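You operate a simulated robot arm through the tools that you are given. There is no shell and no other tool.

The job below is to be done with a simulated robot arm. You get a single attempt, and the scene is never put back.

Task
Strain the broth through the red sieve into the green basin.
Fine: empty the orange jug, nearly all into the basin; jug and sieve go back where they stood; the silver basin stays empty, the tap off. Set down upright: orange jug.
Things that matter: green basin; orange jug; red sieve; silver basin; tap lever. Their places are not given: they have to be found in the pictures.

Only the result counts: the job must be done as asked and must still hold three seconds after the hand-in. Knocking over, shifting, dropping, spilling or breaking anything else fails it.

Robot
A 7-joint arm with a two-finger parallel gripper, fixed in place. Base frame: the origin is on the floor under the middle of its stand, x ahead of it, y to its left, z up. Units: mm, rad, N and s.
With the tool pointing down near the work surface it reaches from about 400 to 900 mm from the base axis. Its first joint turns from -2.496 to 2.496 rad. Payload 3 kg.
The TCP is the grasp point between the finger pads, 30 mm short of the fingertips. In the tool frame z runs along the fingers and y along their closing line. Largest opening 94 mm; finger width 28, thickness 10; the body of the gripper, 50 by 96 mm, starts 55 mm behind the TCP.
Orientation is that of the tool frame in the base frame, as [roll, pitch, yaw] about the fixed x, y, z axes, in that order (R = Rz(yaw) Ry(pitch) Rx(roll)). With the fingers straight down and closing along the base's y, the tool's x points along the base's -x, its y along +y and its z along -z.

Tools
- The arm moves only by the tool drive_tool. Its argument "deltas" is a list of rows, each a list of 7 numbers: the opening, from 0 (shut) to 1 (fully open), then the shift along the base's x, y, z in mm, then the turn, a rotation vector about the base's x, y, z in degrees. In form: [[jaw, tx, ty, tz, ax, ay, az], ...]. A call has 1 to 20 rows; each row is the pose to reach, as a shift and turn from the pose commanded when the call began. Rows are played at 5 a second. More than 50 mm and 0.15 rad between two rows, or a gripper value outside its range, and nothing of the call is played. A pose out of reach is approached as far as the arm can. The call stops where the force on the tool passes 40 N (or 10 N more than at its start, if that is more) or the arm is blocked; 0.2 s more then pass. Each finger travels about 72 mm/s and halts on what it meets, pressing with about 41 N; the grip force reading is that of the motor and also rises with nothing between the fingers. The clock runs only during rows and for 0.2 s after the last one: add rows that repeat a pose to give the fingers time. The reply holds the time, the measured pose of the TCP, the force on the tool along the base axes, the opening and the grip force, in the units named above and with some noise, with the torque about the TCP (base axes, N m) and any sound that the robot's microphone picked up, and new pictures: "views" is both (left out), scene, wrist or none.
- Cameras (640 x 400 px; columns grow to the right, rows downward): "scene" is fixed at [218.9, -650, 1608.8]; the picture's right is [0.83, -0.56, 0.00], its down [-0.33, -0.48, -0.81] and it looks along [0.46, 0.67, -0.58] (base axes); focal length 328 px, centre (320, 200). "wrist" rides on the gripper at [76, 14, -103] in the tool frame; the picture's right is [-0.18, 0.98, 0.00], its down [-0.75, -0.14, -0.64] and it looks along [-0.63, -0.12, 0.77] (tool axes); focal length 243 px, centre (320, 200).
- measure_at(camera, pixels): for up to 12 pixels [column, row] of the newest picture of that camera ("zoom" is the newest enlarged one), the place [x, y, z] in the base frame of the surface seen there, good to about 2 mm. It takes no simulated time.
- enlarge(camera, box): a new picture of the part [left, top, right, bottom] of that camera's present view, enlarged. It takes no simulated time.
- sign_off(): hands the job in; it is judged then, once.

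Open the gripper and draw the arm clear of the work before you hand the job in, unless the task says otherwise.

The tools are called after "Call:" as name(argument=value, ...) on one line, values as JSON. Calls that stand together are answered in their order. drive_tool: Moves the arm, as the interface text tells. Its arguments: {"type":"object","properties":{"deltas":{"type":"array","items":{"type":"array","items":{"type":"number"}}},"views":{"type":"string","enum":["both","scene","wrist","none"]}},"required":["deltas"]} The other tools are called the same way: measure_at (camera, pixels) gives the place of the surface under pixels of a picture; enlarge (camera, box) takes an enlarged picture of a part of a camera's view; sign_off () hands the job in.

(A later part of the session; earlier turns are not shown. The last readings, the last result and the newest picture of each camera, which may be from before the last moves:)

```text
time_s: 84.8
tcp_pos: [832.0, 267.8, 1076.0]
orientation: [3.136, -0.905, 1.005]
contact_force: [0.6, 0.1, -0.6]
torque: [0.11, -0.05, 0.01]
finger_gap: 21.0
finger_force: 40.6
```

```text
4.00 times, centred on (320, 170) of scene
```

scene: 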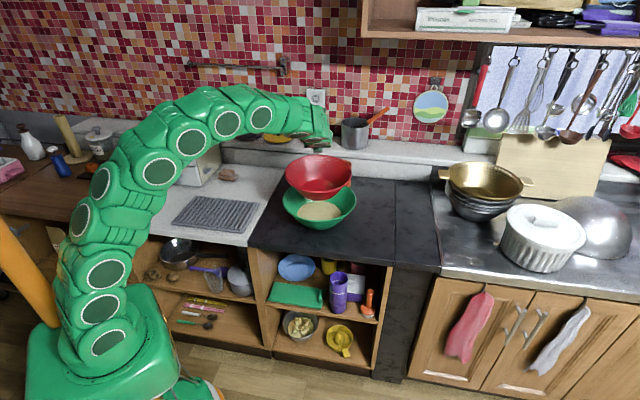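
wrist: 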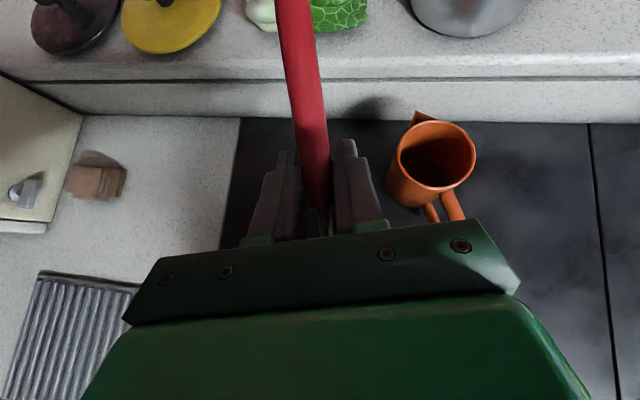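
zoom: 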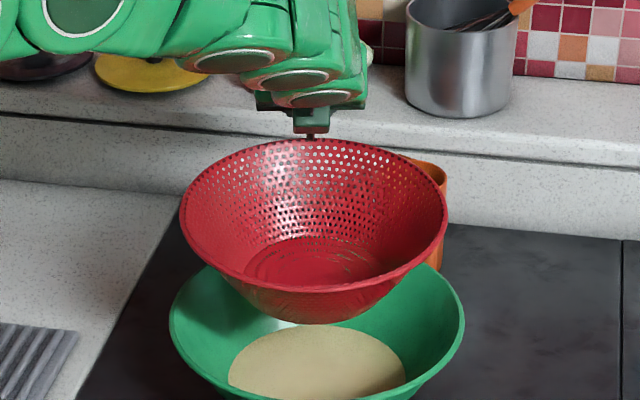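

The sieve is clear and the broth lies in the green basin. I'll measure the sieve rim's tilt and position in the hand, and the basin's.

Call:
measure_at(camera="zoom", pixels=[[181, 215], [195, 180], [235, 152], [285, 139], [360, 143], [410, 163], [444, 205], [440, 235], [410, 265], [350, 287], [280, 290], [215, 262]])

Call:
measure_at(camera="zoom", pixels=[[170, 320], [185, 288], [448, 280], [464, 320], [455, 350], [310, 365], [280, 350], [370, 350], [310, 265], [290, 318], [340, 320], [250, 300]])

```text
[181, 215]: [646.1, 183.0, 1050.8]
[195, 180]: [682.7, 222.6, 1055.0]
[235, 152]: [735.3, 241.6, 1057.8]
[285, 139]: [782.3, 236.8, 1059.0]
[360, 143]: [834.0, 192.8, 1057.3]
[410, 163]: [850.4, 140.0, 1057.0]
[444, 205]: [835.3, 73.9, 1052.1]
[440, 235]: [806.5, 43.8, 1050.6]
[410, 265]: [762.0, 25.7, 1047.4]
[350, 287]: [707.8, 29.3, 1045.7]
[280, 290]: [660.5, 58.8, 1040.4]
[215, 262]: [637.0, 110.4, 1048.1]
```

```text
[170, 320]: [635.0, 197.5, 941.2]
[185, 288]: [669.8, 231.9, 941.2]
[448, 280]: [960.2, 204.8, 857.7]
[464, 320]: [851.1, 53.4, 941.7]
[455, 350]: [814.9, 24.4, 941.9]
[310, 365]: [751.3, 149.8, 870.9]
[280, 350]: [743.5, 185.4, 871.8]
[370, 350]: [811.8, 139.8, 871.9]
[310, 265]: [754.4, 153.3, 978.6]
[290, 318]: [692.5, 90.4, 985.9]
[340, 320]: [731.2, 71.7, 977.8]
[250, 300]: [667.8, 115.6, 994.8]
```

The sieve hangs with its handle about 3.6° high and hasn't slipped; the broth surface in the basin reads z≈871. I'll let it drain two more seconds over the basin while levelling it.

Call:
drive_tool(deltas=[[0, 0, 0, 0, -1, 0.65, 0], [0, 0, 0, 0, -2, 1.3, 0], [0, 0, 0, 0, -3.03, 1.94, 0], [0, 0, 0, 0, -3.03, 1.94, 0], [0, 0, 0, 0, -3.03, 1.94, 0], [0, 0, 0, 0, -3.03, 1.94, 0], [0, 0, 0, 0, -3.03, 1.94, 0], [0, 0, 0, 0, -3.03, 1.94, 0], [0, 0, 0, 0, -3.03, 1.94, 0], [0, 0, 0, 0, -3.03, 1.94, 0], [0, 0, 0, 0, -3.03, 1.94, 0]])

Call:
enlarge(camera="scene", box=[270, 120, 370, 220])

```text
time_s: 87.2
tcp_pos: [831.4, 269.7, 1075.5]
orientation: [3.139, -0.841, 1.005]
contact_force: [0.3, -0.2, -0.9]
torque: [0.09, -0.02, 0.01]
finger_gap: 21.2
finger_force: 41.7
```

scene: 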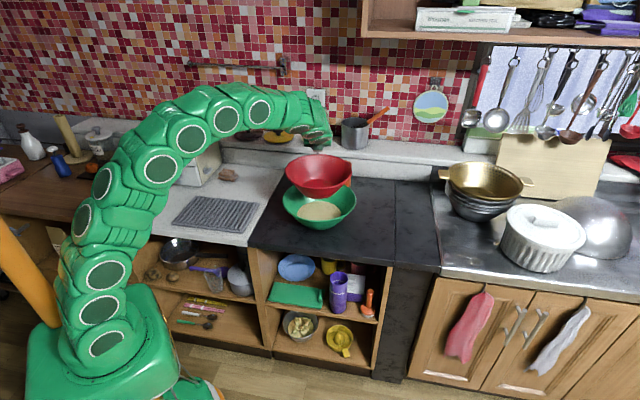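
wrist: 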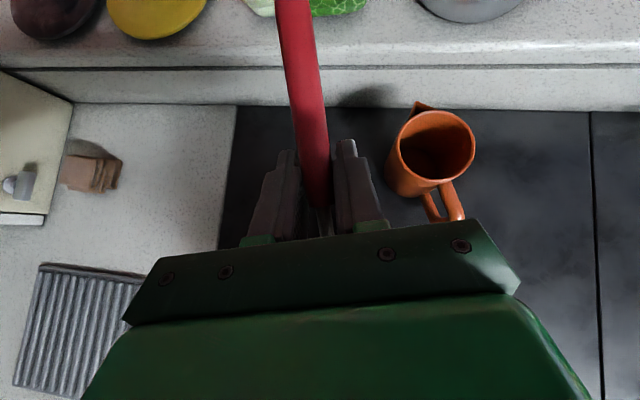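

```text
4.00 times, centred on (320, 170) of scene
```

zoom: 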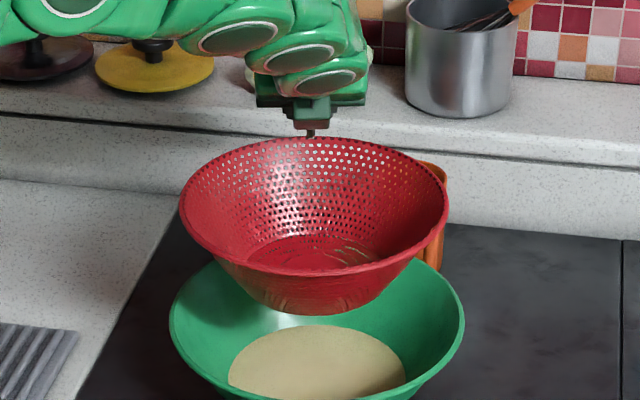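

Level and drained. Now I'll carry the sieve to the right, above the free counter in front of its original spot.

Call:
drive_tool(deltas=[[0, 5, -10, 0, 0, 0, 0], [0, 13, -27, 0, 0, 0, 0], [0, 23, -47, 0, 0, 0, 0], [0, 33, -68, 0, 0, 0, -0.3], [0, 44, -90, 0, 0, 0, -0.5], [0, 55, -112, 0, 0, 0, -0.7], [0, 66, -134, 0, 0, 0, -0.9], [0, 77, -157, 0, 0, 0, -1.1], [0, 87, -178, 0, 0, 0, -1.3], [0, 96, -196, 0, 0, 0, -1.3], [0, 101, -206, 0, 0, 0, -1.3], [0, 101, -206, 0, 0, 0, -1.3]])

Call:
enlarge(camera="scene", box=[310, 120, 450, 260])

```text
time_s: 89.8
tcp_pos: [931.8, 64.0, 1074.7]
orientation: [3.138, -0.84, 0.981]
contact_force: [0.1, 0.1, -0.5]
torque: [0.11, -0.05, 0.01]
finger_gap: 21.0
finger_force: 41.0
```

scene: 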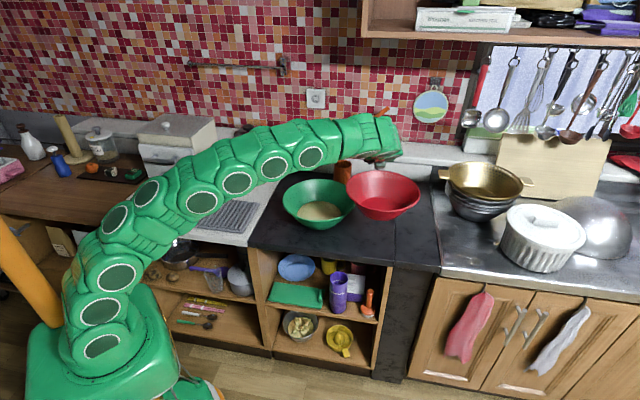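
wrist: 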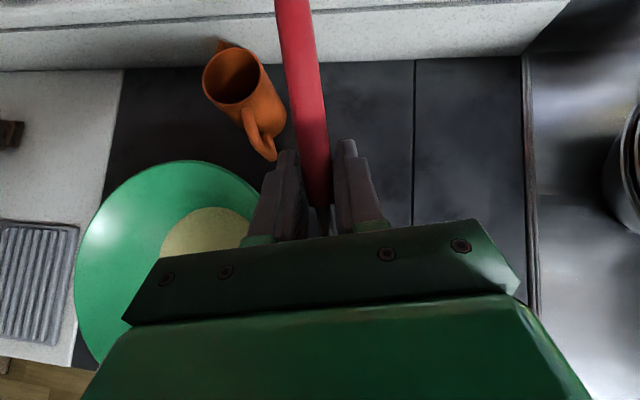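

```text
2.86 times, centred on (380, 190) of scene
```

zoom: 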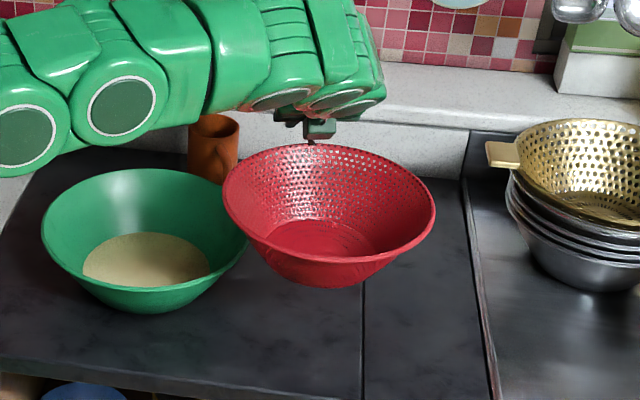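

Everything follows well. I'll lower the sieve part way here, then move outward and further down toward its original spot.

Call:
drive_tool(deltas=[[0, 0, 0, -15, 0, 0, 0], [0, 0, 0, -32, 0, 0, 0], [0, 4, 1, -50, 0, 0, 0], [0, 10, 2, -64, 0, 0, 0], [0, 18, 4, -74, 0, 0, 0], [0, 27, 5.5, -82, 0, 0, 0], [0, 37, 7.5, -90, 0, 0, 0], [0, 37, 7.5, -90, 0, 0, 0]])

Call:
enlarge(camera="scene", box=[310, 120, 450, 260])

```text
time_s: 91.6
tcp_pos: [968.7, 69.1, 984.1]
orientation: [3.138, -0.841, 0.981]
contact_force: [0.0, 0.2, 0.0]
torque: [0.11, -0.07, 0.01]
finger_gap: 21.2
finger_force: 40.6
```

scene: 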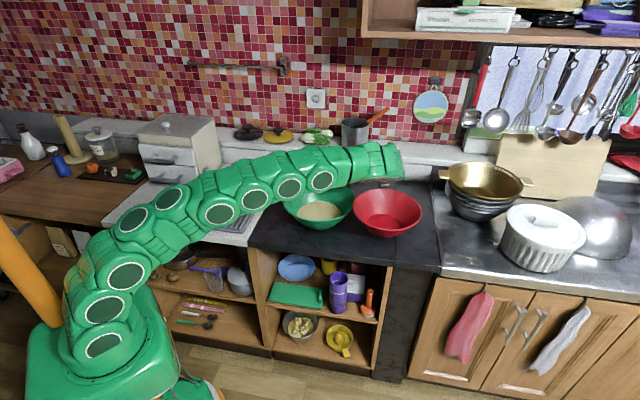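
wrist: 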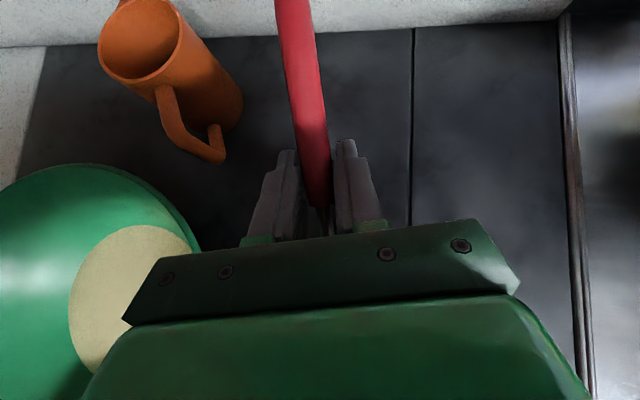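

```text
2.86 times, centred on (380, 190) of scene
```

zoom: 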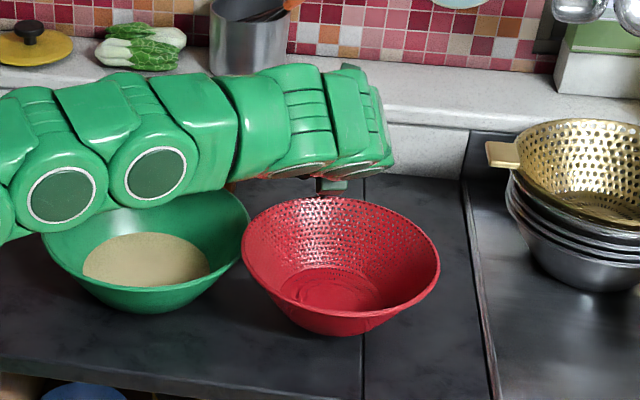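

I'll measure the sieve rim here to work out the remaining shift to its original place (centre (907,-59), rim z 937).

Call:
measure_at(camera="zoom", pixels=[[243, 245], [260, 220], [300, 202], [350, 198], [400, 213], [435, 250], [437, 275], [410, 302], [360, 316], [300, 305], [255, 275], [330, 290]])

Call:
measure_at(camera="wrist", pixels=[[290, 10], [298, 60], [306, 110], [314, 160], [200, 155], [150, 30], [420, 100]])

```text
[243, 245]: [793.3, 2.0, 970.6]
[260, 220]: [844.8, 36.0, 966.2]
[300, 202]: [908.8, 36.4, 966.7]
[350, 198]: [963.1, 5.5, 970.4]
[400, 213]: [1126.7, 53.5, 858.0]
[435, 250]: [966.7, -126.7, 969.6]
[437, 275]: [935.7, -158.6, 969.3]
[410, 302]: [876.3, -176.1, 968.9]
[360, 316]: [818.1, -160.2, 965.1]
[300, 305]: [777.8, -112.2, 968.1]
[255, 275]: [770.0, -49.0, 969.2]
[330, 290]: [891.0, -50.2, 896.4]
```

```text
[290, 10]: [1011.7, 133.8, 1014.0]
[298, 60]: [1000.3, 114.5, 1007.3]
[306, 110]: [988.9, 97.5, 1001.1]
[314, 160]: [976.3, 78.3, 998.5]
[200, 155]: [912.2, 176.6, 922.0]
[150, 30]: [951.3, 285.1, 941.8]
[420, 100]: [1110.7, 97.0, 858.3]
```

The sieve is level at rim z≈968.5, centred (878,-67); it needs (+29,+8,-31.5). I'll move outward and down to about 6 mm above the counter.

Call:
drive_tool(deltas=[[0, 5, 1.5, -4, 0, 0, 0], [0, 12, 3.3, -9, 0, 0, 0], [0, 19, 5.2, -15, 0, 0, 0], [0, 25, 7, -20, 0, 0, 0], [0, 29, 8, -25, 0, 0, 0], [0, 29, 8, -25, 0, 0, 0]])

Call:
enlarge(camera="scene", box=[310, 120, 450, 260])

```text
time_s: 93.0
tcp_pos: [998.9, 78.4, 958.6]
orientation: [3.137, -0.841, 0.983]
contact_force: [0.1, 0.1, -1.4]
torque: [0.06, -0.11, 0.02]
finger_gap: 21.1
finger_force: 41.2
```

scene: 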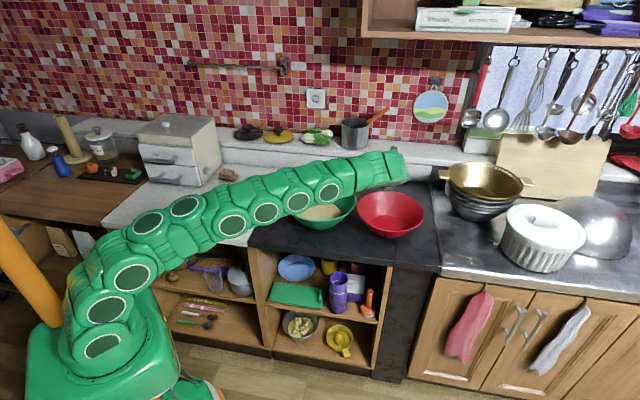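
wrist: 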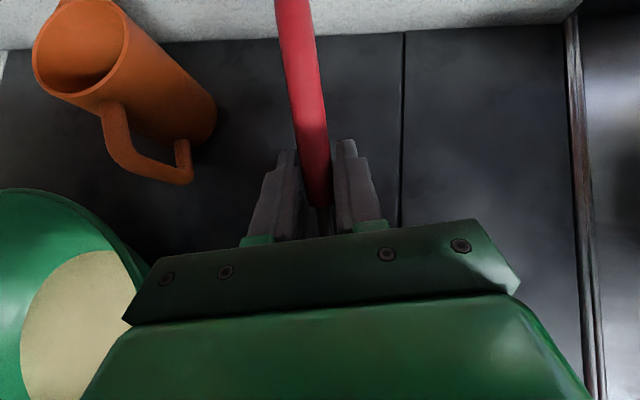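

```text
2.86 times, centred on (380, 190) of scene
```

zoom: 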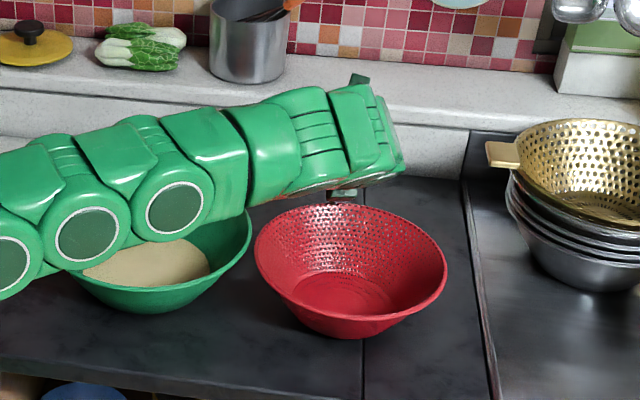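

Reached, about 6 mm above the counter by my estimate. I'll lower 5 mm and check for contact.

Call:
drive_tool(deltas=[[0, 0, 0, -2.5, 0, 0, 0], [0, 0, 0, -5, 0, 0, 0], [0, 0, 0, -5, 0, 0, 0]])

Call:
enlarge(camera="scene", box=[330, 160, 450, 260])

```text
time_s: 93.8
tcp_pos: [998.1, 78.2, 953.8]
orientation: [3.138, -0.843, 0.984]
contact_force: [0.8, 0.5, -1.4]
torque: [0.07, -0.08, 0.03]
finger_gap: 20.8
finger_force: 40.7
```

scene: 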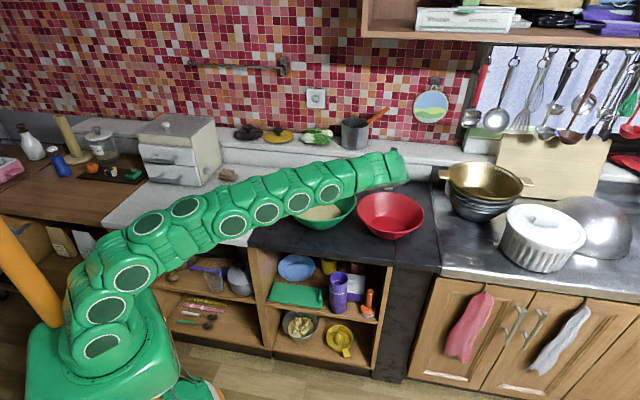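
wrist: 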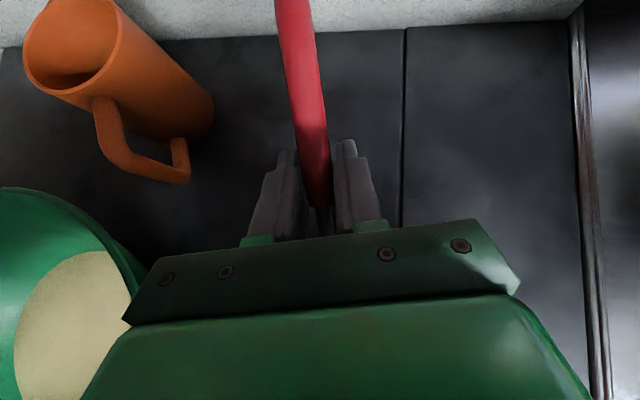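

```text
4.00 times, centred on (390, 210) of scene
```

zoom: 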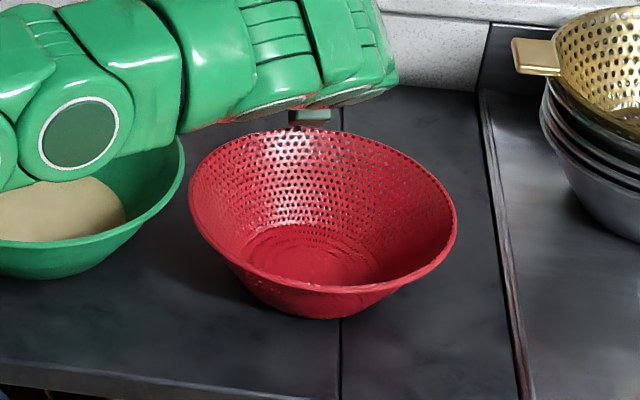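

No contact yet (-1.4 N). I'll measure the rim again to know the remaining height and offset.

Call:
measure_at(camera="zoom", pixels=[[190, 190], [205, 160], [245, 137], [300, 128], [370, 142], [420, 168], [455, 215], [445, 250], [400, 280], [340, 291], [270, 280], [215, 245]])

```text
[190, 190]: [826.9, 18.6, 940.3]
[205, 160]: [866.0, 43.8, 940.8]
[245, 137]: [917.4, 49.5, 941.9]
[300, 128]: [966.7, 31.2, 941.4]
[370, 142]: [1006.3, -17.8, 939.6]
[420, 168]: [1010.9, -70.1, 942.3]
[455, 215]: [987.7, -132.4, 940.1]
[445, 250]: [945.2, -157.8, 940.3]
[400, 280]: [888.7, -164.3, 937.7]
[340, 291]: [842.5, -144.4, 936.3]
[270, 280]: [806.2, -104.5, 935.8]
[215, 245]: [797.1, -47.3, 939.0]
```

The sieve is centred at (905,-58), within 2 mm of its original spot, with the handle side about 1.4° high. I'll level that out and lower 5 mm.

Call:
drive_tool(deltas=[[0, 0, 0, -2, -0.6, 0.38, 0], [0, 0, 0, -4, -1.2, 0.76, 0], [0, 0, 0, -5, -1.2, 0.76, 0], [0, 0, 0, -5, -1.2, 0.76, 0]], views="scene")

Call:
enlarge(camera="scene", box=[330, 160, 450, 260])

Call:
measure_at(camera="zoom", pixels=[[190, 190], [205, 160], [245, 137], [300, 128], [370, 142], [420, 168], [455, 215], [445, 250], [400, 280], [340, 291], [270, 280], [215, 245]])

```text
time_s: 94.8
tcp_pos: [999.4, 78.8, 950.2]
orientation: [3.137, -0.817, 0.983]
contact_force: [0.7, 1.0, -1.0]
torque: [0.12, -0.07, 0.02]
finger_gap: 20.7
finger_force: 41.2
```

scene: 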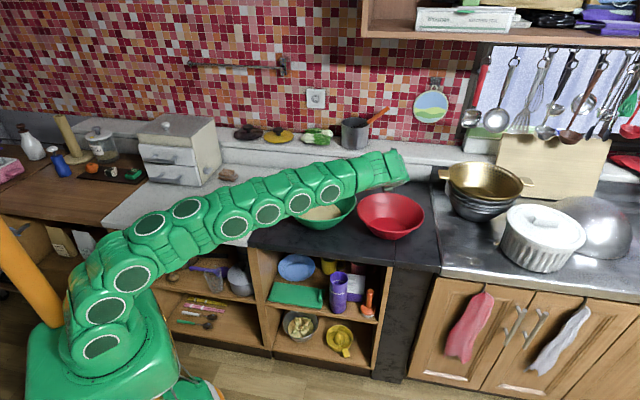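

```text
4.00 times, centred on (390, 210) of scene
```

zoom: 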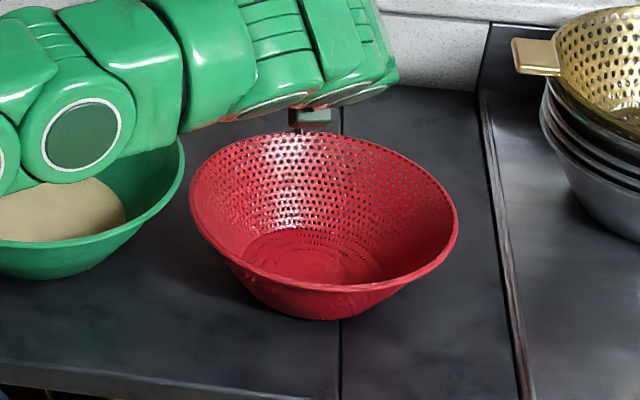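

```text
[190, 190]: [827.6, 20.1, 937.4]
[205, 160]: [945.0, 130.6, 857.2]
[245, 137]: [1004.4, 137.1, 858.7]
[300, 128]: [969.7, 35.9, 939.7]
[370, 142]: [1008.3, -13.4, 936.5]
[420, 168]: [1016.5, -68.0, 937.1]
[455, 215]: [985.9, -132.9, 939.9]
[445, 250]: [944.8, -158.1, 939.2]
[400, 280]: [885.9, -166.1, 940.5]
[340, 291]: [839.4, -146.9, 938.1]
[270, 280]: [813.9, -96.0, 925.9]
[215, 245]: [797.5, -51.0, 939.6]
```

The rim is level at z≈938.5, about 1.5 mm above rest. I'll lower 1.5 mm and check the force.

Call:
drive_tool(deltas=[[0, 0, 0, -0.8, 0, 0, 0], [0, 0, 0, -1.6, 0, 0, 0], [0, 0, 0, -1.6, 0, 0, 0]], views="none")

```text
time_s: 95.6
tcp_pos: [999.7, 78.6, 948.1]
orientation: [3.135, -0.817, 0.983]
contact_force: [1.1, -0.1, -1.6]
torque: [0.07, -0.09, 0.03]
finger_gap: 20.6
finger_force: 40.7
```

Still hanging free (-1.6 N). Another 1.5 mm.

Call:
drive_tool(deltas=[[0, 0, 0, -0.8, 0, 0, 0], [0, 0, 0, -1.6, 0, 0, 0], [0, 0, 0, -1.6, 0, 0, 0]], views="none")

```text
time_s: 96.4
tcp_pos: [998.4, 78.0, 947.5]
orientation: [3.138, -0.82, 0.984]
contact_force: [-0.8, -2.9, 9.7]
torque: [-1.1, 0.72, 0.08]
finger_gap: 21.1
finger_force: 41.0
```

Contact (9.7 N). I'll ease up 0.7 mm and then open the fingers gently.

Call:
drive_tool(deltas=[[0, 0, 0, 0.7, 0, 0, 0], [0, 0, 0, 0.7, 0, 0, 0], [0.25, 0, 0, 0.7, 0, 0, 0], [0.3, 0, 0, 0.7, 0, 0, 0], [0.38, 0, 0, 0.7, 0, 0, 0], [0.45, 0, 0, 0.7, 0, 0, 0], [0.45, 0, 0, 0.7, 0, 0, 0]])

Call:
enlarge(camera="scene", box=[330, 160, 450, 260])

Call:
measure_at(camera="zoom", pixels=[[192, 195], [300, 130], [370, 143], [420, 168], [457, 215], [445, 250], [400, 280], [340, 291], [275, 280], [215, 245], [235, 142]])

```text
time_s: 98.0
tcp_pos: [999.4, 78.6, 948.0]
orientation: [3.135, -0.818, 0.984]
contact_force: [0.1, 0.0, -0.4]
torque: [-0.01, -0.02, 0.01]
finger_gap: 42.4
finger_force: 0.2
```

scene: 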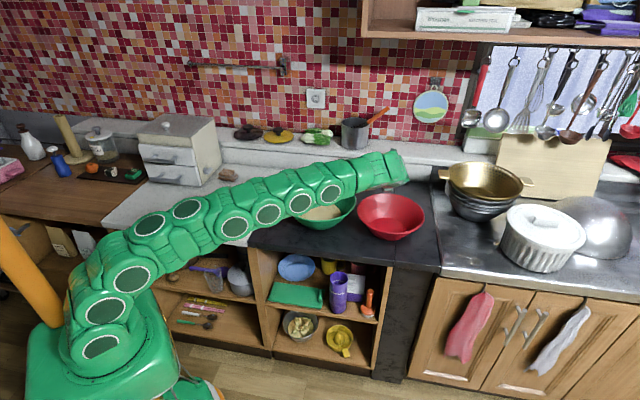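
wrist: 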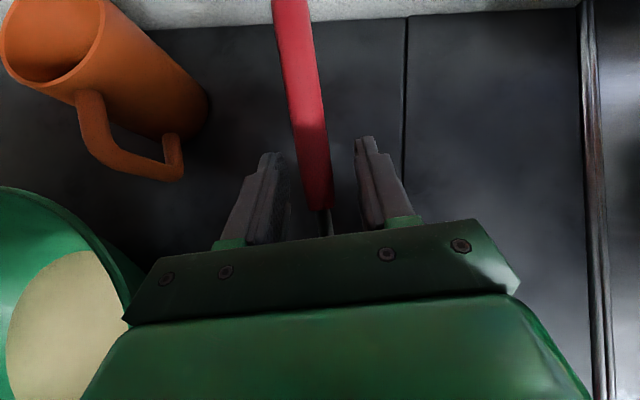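

```text
4.00 times, centred on (390, 210) of scene
```

zoom: 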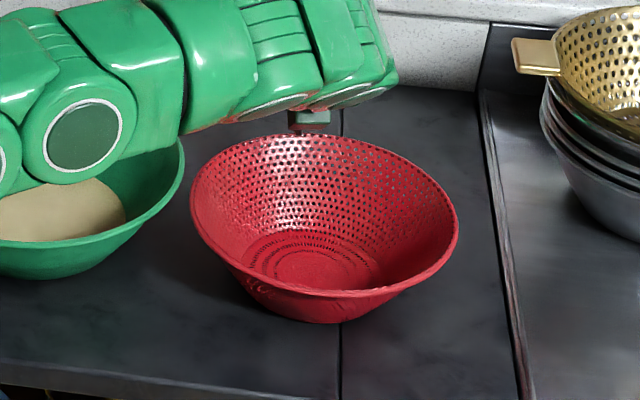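

```text
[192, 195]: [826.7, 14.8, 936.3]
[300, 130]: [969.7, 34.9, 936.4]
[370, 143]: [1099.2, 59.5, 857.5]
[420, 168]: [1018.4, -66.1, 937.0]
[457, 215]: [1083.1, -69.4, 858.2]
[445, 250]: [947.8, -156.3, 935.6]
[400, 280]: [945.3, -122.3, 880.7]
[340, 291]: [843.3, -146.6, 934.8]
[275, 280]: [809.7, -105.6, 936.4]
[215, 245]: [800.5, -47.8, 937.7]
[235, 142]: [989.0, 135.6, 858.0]
```

The sieve stands in its place with the rim at z≈936.5. I'll back the fingers off the handle along the tool axis.

Call:
drive_tool(deltas=[[0.45, -4, -6, 8, 0, 0, 0], [0.45, -11, -16, 20, 0, 0, 0], [0.45, -20, -30, 36, 0, 0, 0], [0.45, -31, -46, 54, 0, 0, 0], [0.45, -45, -64, 76, 0, 0, 0], [0.45, -62, -78, 100, 0, 0, 0], [0.45, -62, -78, 100, 0, 0, 0]])

Call:
enlarge(camera="scene", box=[280, 130, 460, 260])

```text
time_s: 99.6
tcp_pos: [935.7, 1.6, 1045.9]
orientation: [3.136, -0.817, 0.984]
contact_force: [0.3, 0.3, -0.1]
torque: [-0.02, 0.05, 0.02]
finger_gap: 42.2
finger_force: 0.2
```

scene: 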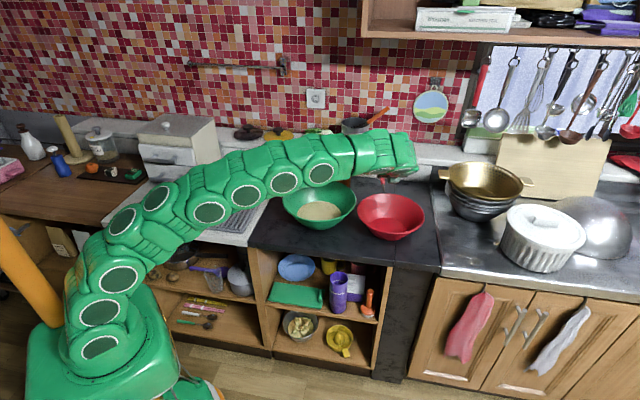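
wrist: 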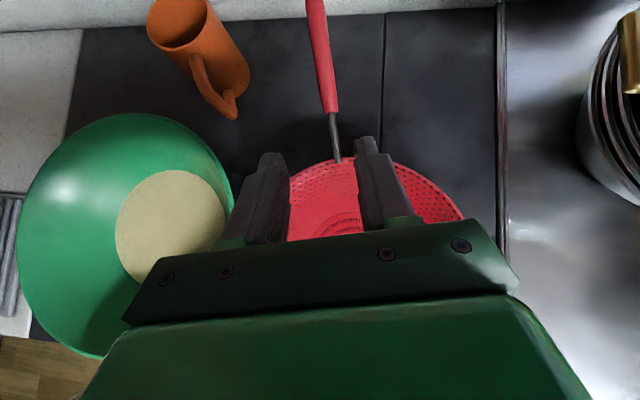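

```text
3.08 times, centred on (370, 195) of scene
```

zoom: 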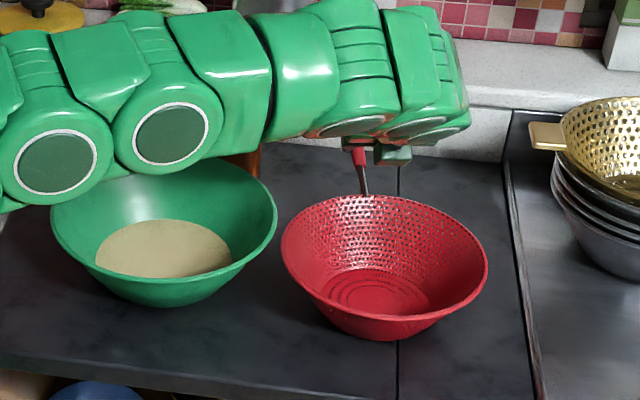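

Both are back in place. Now the basin, nudged about 25 mm from its original spot, should go back too. First I'll bring the tool upright while rising and retreating toward the basin.

Call:
drive_tool(deltas=[[0.4, -20, 5, 30, -2, 1.3, 0], [0.3, -48, 14, 60, -8, 5.4, 0], [0.2, -80, 25, 80, -14.5, 9.8, 0], [0.1, -115, 38, 90, -21, 14.2, 0], [0, -150, 52, 95, -27.5, 18.5, 0], [0, -188, 66, 95, -33.5, 22.6, 0], [0, -225, 80, 95, -39, 26.3, 0], [0, -225, 80, 95, -39, 26.3, 0]])

Call:
enlarge(camera="scene", box=[260, 140, 440, 260])

```text
time_s: 101.4
tcp_pos: [710.2, 81.9, 1142.6]
orientation: [3.142, 0.005, 0.982]
contact_force: [-0.1, 0.3, -1.1]
torque: [-0.01, 0.02, -0.02]
finger_gap: 0.0
finger_force: 32.7
```

scene: 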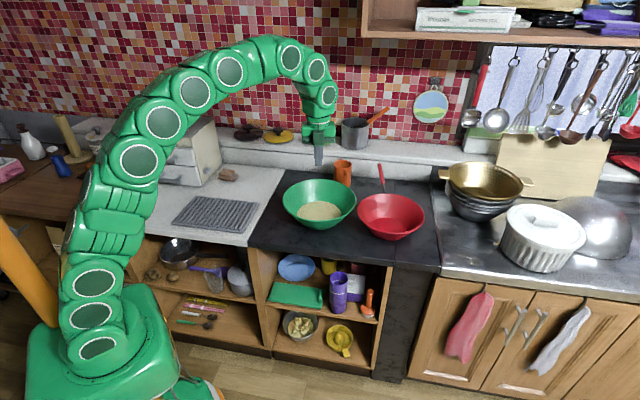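
wrist: 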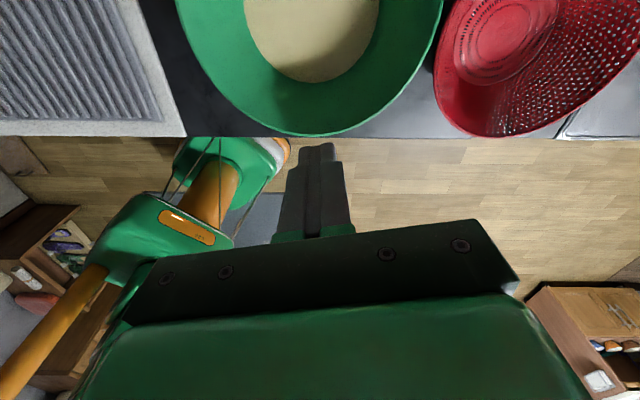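

```text
3.33 times, centred on (350, 200) of scene
```

zoom: 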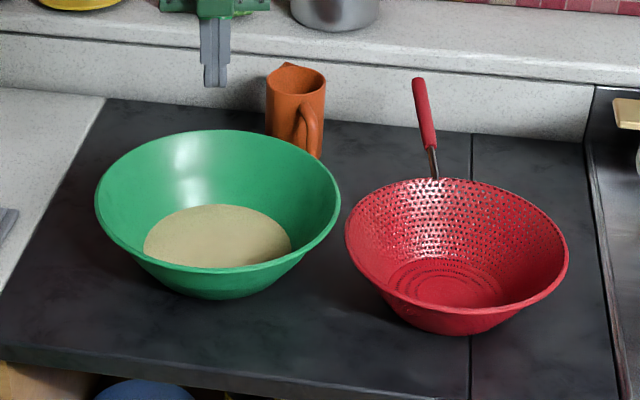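

A clear view now. I'll measure the final sieve pose, the jug, and the basin rim.

Call:
measure_at(camera="zoom", pixels=[[347, 235], [365, 200], [400, 182], [470, 181], [530, 205], [563, 240], [560, 275], [520, 298], [470, 309], [400, 295], [417, 85], [436, 175]])

Call:
measure_at(camera="zoom", pixels=[[97, 210], [110, 170], [150, 143], [200, 131], [260, 138], [310, 160], [338, 200], [330, 225], [290, 252], [230, 267], [170, 262], [120, 242]])

Call:
measure_at(camera="zoom", pixels=[[267, 85], [325, 85], [296, 96], [296, 67], [285, 63], [310, 155], [200, 240], [270, 230], [310, 150], [318, 110]])

```text
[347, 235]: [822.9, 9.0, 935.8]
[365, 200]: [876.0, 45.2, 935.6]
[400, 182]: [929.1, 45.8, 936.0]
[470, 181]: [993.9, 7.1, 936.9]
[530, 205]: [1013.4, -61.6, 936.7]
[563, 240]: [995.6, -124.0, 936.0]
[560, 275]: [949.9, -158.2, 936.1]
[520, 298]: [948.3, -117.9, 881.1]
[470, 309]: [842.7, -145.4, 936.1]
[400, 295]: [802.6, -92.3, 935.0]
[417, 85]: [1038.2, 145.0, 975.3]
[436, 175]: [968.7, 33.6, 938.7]
```

```text
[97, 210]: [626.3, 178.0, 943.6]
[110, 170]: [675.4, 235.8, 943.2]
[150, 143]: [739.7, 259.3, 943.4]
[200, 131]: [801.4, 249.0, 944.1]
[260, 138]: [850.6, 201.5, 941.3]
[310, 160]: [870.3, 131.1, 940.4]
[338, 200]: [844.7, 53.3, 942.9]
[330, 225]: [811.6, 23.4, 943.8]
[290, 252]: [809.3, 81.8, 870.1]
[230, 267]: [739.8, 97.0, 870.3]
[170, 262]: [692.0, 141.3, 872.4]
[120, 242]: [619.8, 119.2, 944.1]
```

```text
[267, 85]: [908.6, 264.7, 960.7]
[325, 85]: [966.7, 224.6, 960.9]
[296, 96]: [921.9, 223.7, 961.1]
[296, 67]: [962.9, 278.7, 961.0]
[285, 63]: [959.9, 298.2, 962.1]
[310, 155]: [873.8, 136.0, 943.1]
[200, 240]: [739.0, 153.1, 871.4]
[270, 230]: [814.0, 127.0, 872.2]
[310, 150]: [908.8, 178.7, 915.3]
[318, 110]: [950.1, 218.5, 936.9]
```

Sieve (906.5,-59) and jug (~944,251) are back on their marks, while the basin is at (746,134), about 24 mm outward of its original (722.5,129.5). I'll turn the closed fingers and hover over the inside of the basin to draw it back gently.

Call:
drive_tool(deltas=[[0, -1, 5, -12, 0, 0, 7], [0, -2, 12, -26, 0, 0, 14], [0, -4, 20, -42, 0, 0, 21], [0, -6, 28, -58, 0, 0, 28], [0, -8, 36, -75, 0, 0, 35], [0, -10, 42, -90, 0, 0, 41], [0, -10, 43, -100, 0, 0, 44.7], [0, -10, 43, -100, 0, 0, 44.7]])

```text
time_s: 103.2
tcp_pos: [701.4, 121.9, 1044.1]
orientation: [-3.142, 0.004, 1.764]
contact_force: [-0.2, 0.3, 0.7]
torque: [0.03, 0.03, 0.02]
finger_gap: 0.0
finger_force: 32.7
```

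scene: 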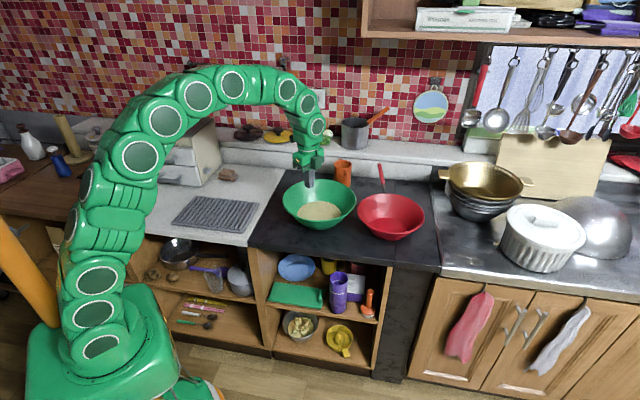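
wrist: 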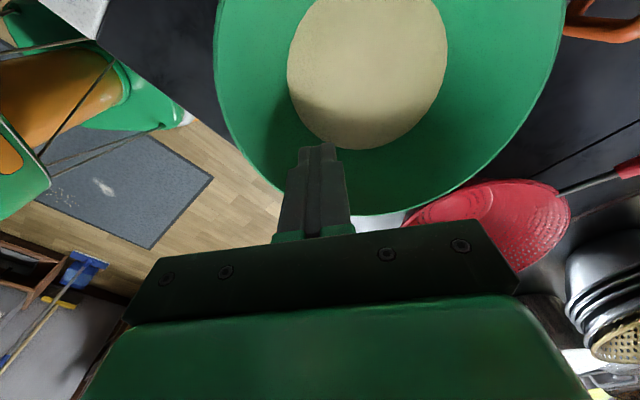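

Over the basin interior at (701,122). I'll lower the closed fingertips to about 15 mm above the broth.

Call:
drive_tool(deltas=[[0, 0, 0, -25, 0, 0, 0], [0, 0, 0, -50, 0, 0, 0], [0, 0, 0, -75, 0, 0, 0], [0, 0, 0, -98, 0, 0, 0], [0, 0, 0, -115, 0, 0, 0], [0, 0, 0, -126, 0, 0, 0], [0, 0, 0, -126, 0, 0, 0]])

Call:
enlarge(camera="scene", box=[260, 140, 380, 260])

```text
time_s: 104.8
tcp_pos: [700.9, 122.3, 916.9]
orientation: [3.14, 0.004, 1.762]
contact_force: [-0.2, 0.6, -0.1]
torque: [-0.03, 0.02, -0.01]
finger_gap: 0.1
finger_force: 32.9
```

scene: 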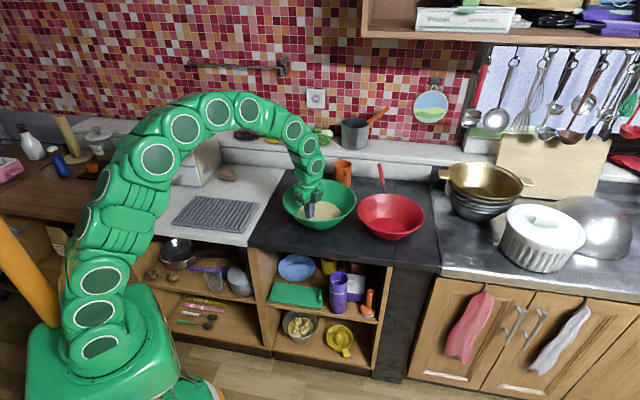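
wrist: 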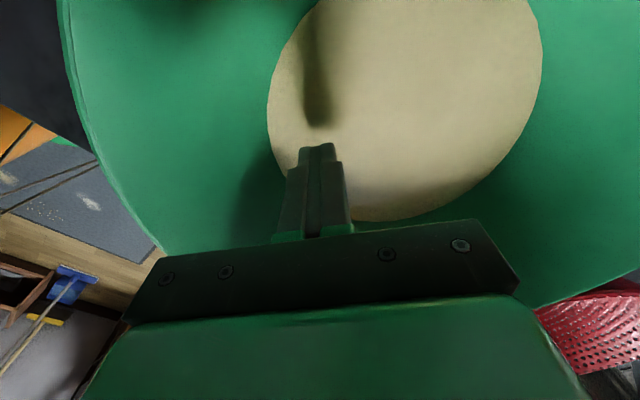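

```text
3.33 times, centred on (320, 200) of scene
```

zoom: 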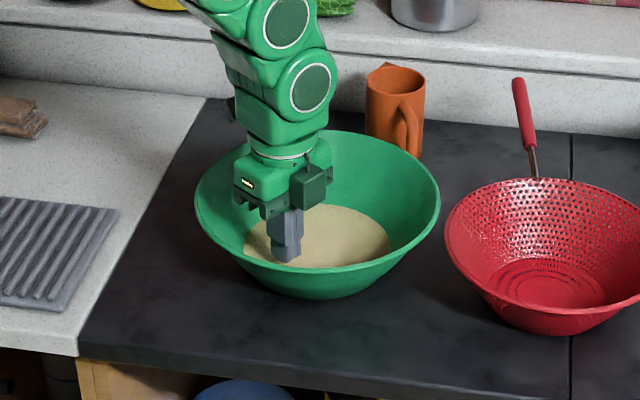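

The fingertips are inside, clear of the broth. I'll move slowly toward the near wall until I feel it.

Call:
drive_tool(deltas=[[0, -5, -1, 0, 0, 0, 0], [0, -10, -2, 0, 0, 0, 0], [0, -14, -2.7, 0, 0, 0, 0], [0, -17, -3.3, 0, 0, 0, 0], [0, -20, -3.9, 0, 0, 0, 0], [0, -20, -3.9, 0, 0, 0, 0]], views="wrist")

```text
time_s: 106.2
tcp_pos: [681.9, 119.5, 915.1]
orientation: [-3.141, 0.006, 1.761]
contact_force: [0.4, 0.5, -0.4]
torque: [0.02, 0.0, 0.01]
finger_gap: 0.0
finger_force: 33.0
```

wrist: 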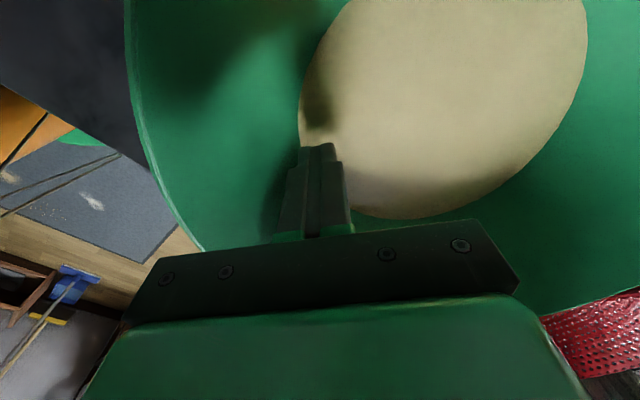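

No contact yet. I'll continue in 2.5 mm rows for 10 mm.

Call:
drive_tool(deltas=[[0, -2.5, -0.5, 0, 0, 0, 0], [0, -5, -1, 0, 0, 0, 0], [0, -7.5, -1.5, 0, 0, 0, 0], [0, -10, -1.9, 0, 0, 0, 0], [0, -10, -1.9, 0, 0, 0, 0]], views="wrist")

Call:
measure_at(camera="scene", pixels=[[283, 204], [286, 192], [298, 183], [330, 181], [345, 187], [356, 203], [353, 210]])

```text
time_s: 107.4
tcp_pos: [672.7, 115.7, 917.2]
orientation: [3.139, 0.003, 1.763]
contact_force: [2.7, 0.4, 4.9]
torque: [0.06, -0.06, -0.04]
finger_gap: 0.1
finger_force: 33.0
```

wrist: 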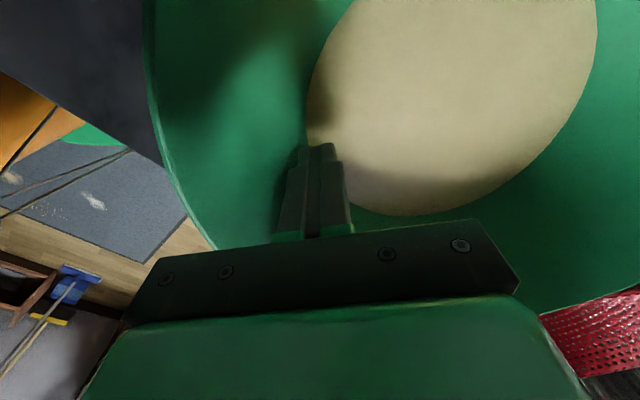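

```text
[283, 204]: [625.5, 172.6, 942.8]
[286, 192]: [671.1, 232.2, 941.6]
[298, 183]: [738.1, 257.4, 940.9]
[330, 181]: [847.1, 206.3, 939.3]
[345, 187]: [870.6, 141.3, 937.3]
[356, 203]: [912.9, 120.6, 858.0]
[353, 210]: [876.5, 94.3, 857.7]
```

Contact now (2.7 N sideways, 4.9 N down on the wall). I'll push 5 mm further and check whether the basin slides.

Call:
drive_tool(deltas=[[0, -1.5, -0.3, 0, 0, 0, 0], [0, -3, -0.6, 0, 0, 0, 0], [0, -5, -1, 0, 0, 0, 0], [0, -5, -1, 0, 0, 0, 0]])

Call:
enlarge(camera="scene", box=[260, 140, 380, 260])

Call:
measure_at(camera="scene", pixels=[[283, 204], [286, 192], [298, 183], [330, 181], [345, 187], [354, 200], [353, 208]])

```text
time_s: 108.4
tcp_pos: [665.8, 116.4, 916.3]
orientation: [-3.141, 0.003, 1.762]
contact_force: [2.6, -0.9, 5.2]
torque: [0.03, -0.03, -0.05]
finger_gap: 0.1
finger_force: 33.3
```

scene: 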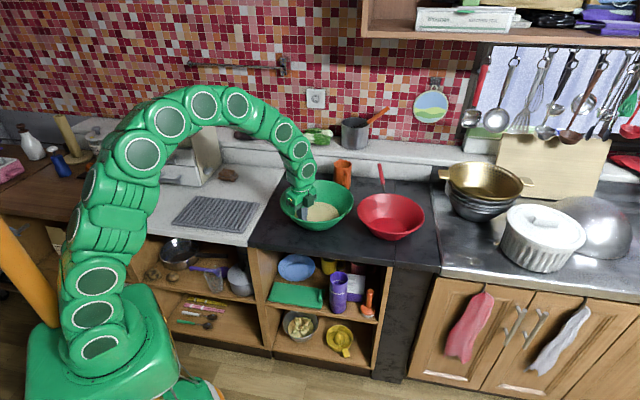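
wrist: 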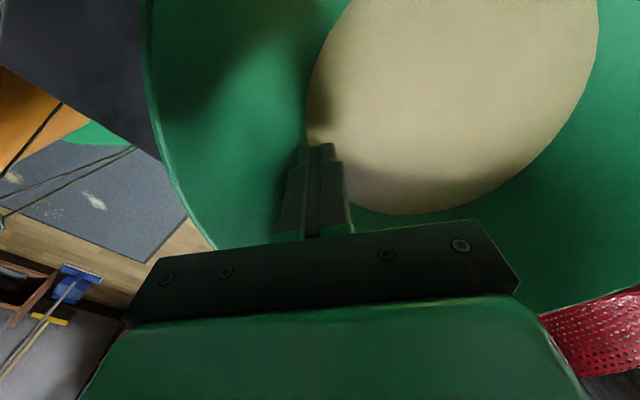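

```text
3.33 times, centred on (320, 200) of scene
```

zoom: 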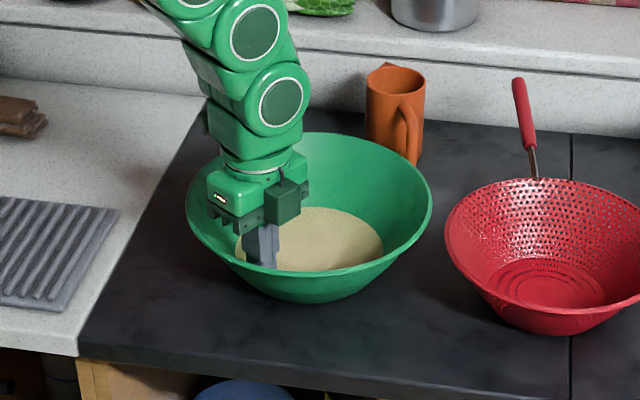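

```text
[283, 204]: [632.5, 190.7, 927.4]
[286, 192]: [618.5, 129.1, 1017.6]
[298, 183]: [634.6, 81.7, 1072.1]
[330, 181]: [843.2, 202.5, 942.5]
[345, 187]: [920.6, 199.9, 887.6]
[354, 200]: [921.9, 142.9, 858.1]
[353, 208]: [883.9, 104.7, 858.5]
```

The basin slides smoothly with the fingers (about 8 mm so far) and stays level. I'll continue for another 14 mm slowly.

Call:
drive_tool(deltas=[[0, -2, -0.4, 0, 0, 0, 0], [0, -4, -0.8, 0, 0, 0, 0], [0, -6, -1.2, 0, 0, 0, 0], [0, -8, -1.5, 0, 0, 0, 0], [0, -10, -1.9, 0, 0, 0, 0], [0, -12, -2.3, 0, 0, 0, 0], [0, -14, -2.7, 0, 0, 0, 0], [0, -14, -2.7, 0, 0, 0, 0]])

Call:
enlarge(camera="scene", box=[260, 140, 380, 260])

```text
time_s: 110.2
tcp_pos: [652.2, 113.5, 917.1]
orientation: [3.14, 0.003, 1.763]
contact_force: [4.8, -0.3, 8.0]
torque: [-0.02, -0.07, -0.02]
finger_gap: 0.0
finger_force: 33.2
```

scene: 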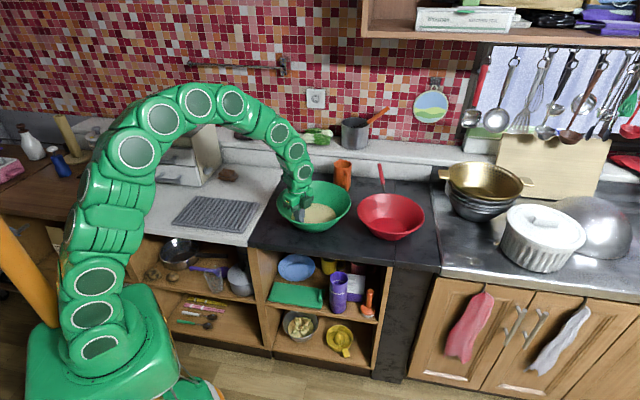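
wrist: 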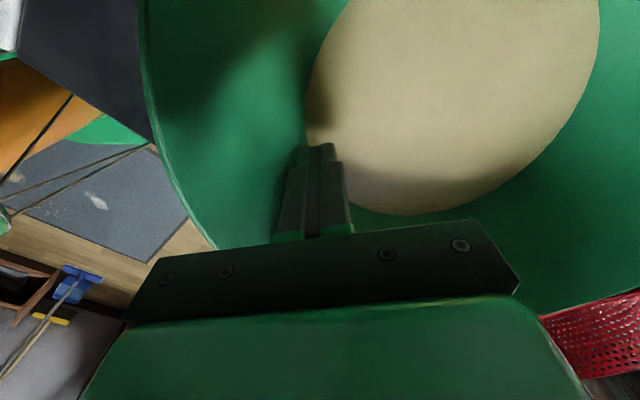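

```text
3.33 times, centred on (320, 200) of scene
```

zoom: 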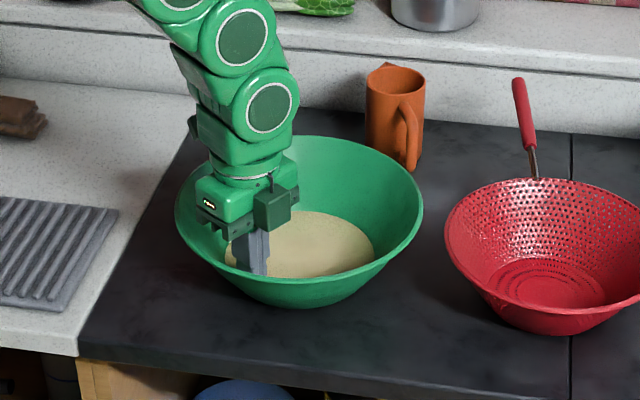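

The basin followed. I'll measure its rim to see how close it is to the original centre.

Call:
measure_at(camera="zoom", pixels=[[177, 220], [183, 195], [300, 136], [345, 144], [390, 165], [415, 192], [422, 215], [410, 238], [375, 262], [210, 262], [240, 278], [320, 280]])

Call:
measure_at(camera="wrist", pixels=[[142, 50], [160, 130], [190, 200], [205, 235], [620, 280], [540, 305], [450, 100], [400, 180]])

```text
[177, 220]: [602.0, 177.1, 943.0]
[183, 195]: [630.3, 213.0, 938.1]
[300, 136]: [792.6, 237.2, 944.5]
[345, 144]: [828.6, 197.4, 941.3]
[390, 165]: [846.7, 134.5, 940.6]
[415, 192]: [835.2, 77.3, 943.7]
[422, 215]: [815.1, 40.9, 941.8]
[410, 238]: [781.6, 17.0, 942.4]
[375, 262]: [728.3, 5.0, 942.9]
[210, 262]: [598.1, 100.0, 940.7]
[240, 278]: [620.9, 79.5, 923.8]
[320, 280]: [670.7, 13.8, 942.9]
```

```text
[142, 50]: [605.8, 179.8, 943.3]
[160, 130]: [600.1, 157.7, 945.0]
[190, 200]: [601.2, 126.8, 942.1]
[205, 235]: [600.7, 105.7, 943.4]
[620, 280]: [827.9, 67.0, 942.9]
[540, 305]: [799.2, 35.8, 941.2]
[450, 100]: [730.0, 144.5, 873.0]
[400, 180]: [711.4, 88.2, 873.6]
```

The basin is back at about (722,129), its original place, with a level rim. I'll ease the fingers off the wall and lift them straight out.

Call:
drive_tool(deltas=[[0, 4, 0.8, 0, 0, 0, 0], [0, 10, 2, 0, 0, 0, 0], [0, 20, 4, 0, 0, 0, 0], [0, 30, 6, 2, 0, 0, 0], [0, 35, 7, 15, 0, 0, 0], [0, 36, 7, 40, 0, 0, 0], [0, 36, 7, 75, 0, 0, 0], [0, 36, 7, 115, 0, 0, 0], [0, 30, 6, 155, 0, 0, 0], [0, 10, 4, 195, 0, 0, 0], [0, -20, 0, 230, 0, 0, 0]])

Call:
enlarge(camera="scene", box=[260, 140, 440, 260])

```text
time_s: 112.6
tcp_pos: [632.5, 109.6, 1148.0]
orientation: [-3.141, 0.004, 1.761]
contact_force: [-0.1, 0.3, -0.1]
torque: [-0.01, 0.0, 0.02]
finger_gap: 0.1
finger_force: 32.7
```

scene: 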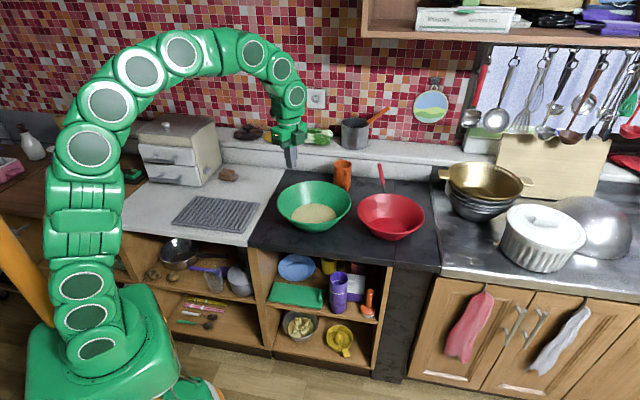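
wrist: 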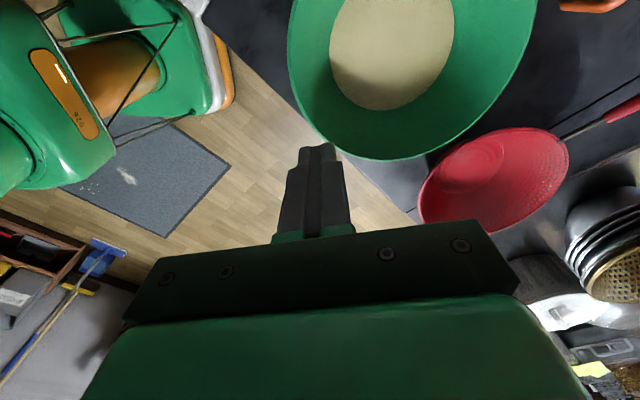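

```text
3.33 times, centred on (350, 200) of scene
```

zoom: 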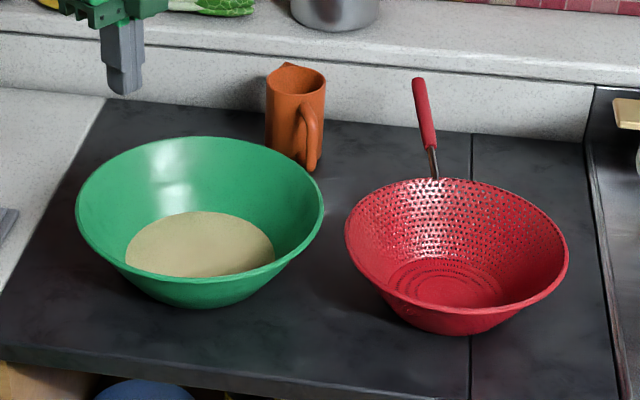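

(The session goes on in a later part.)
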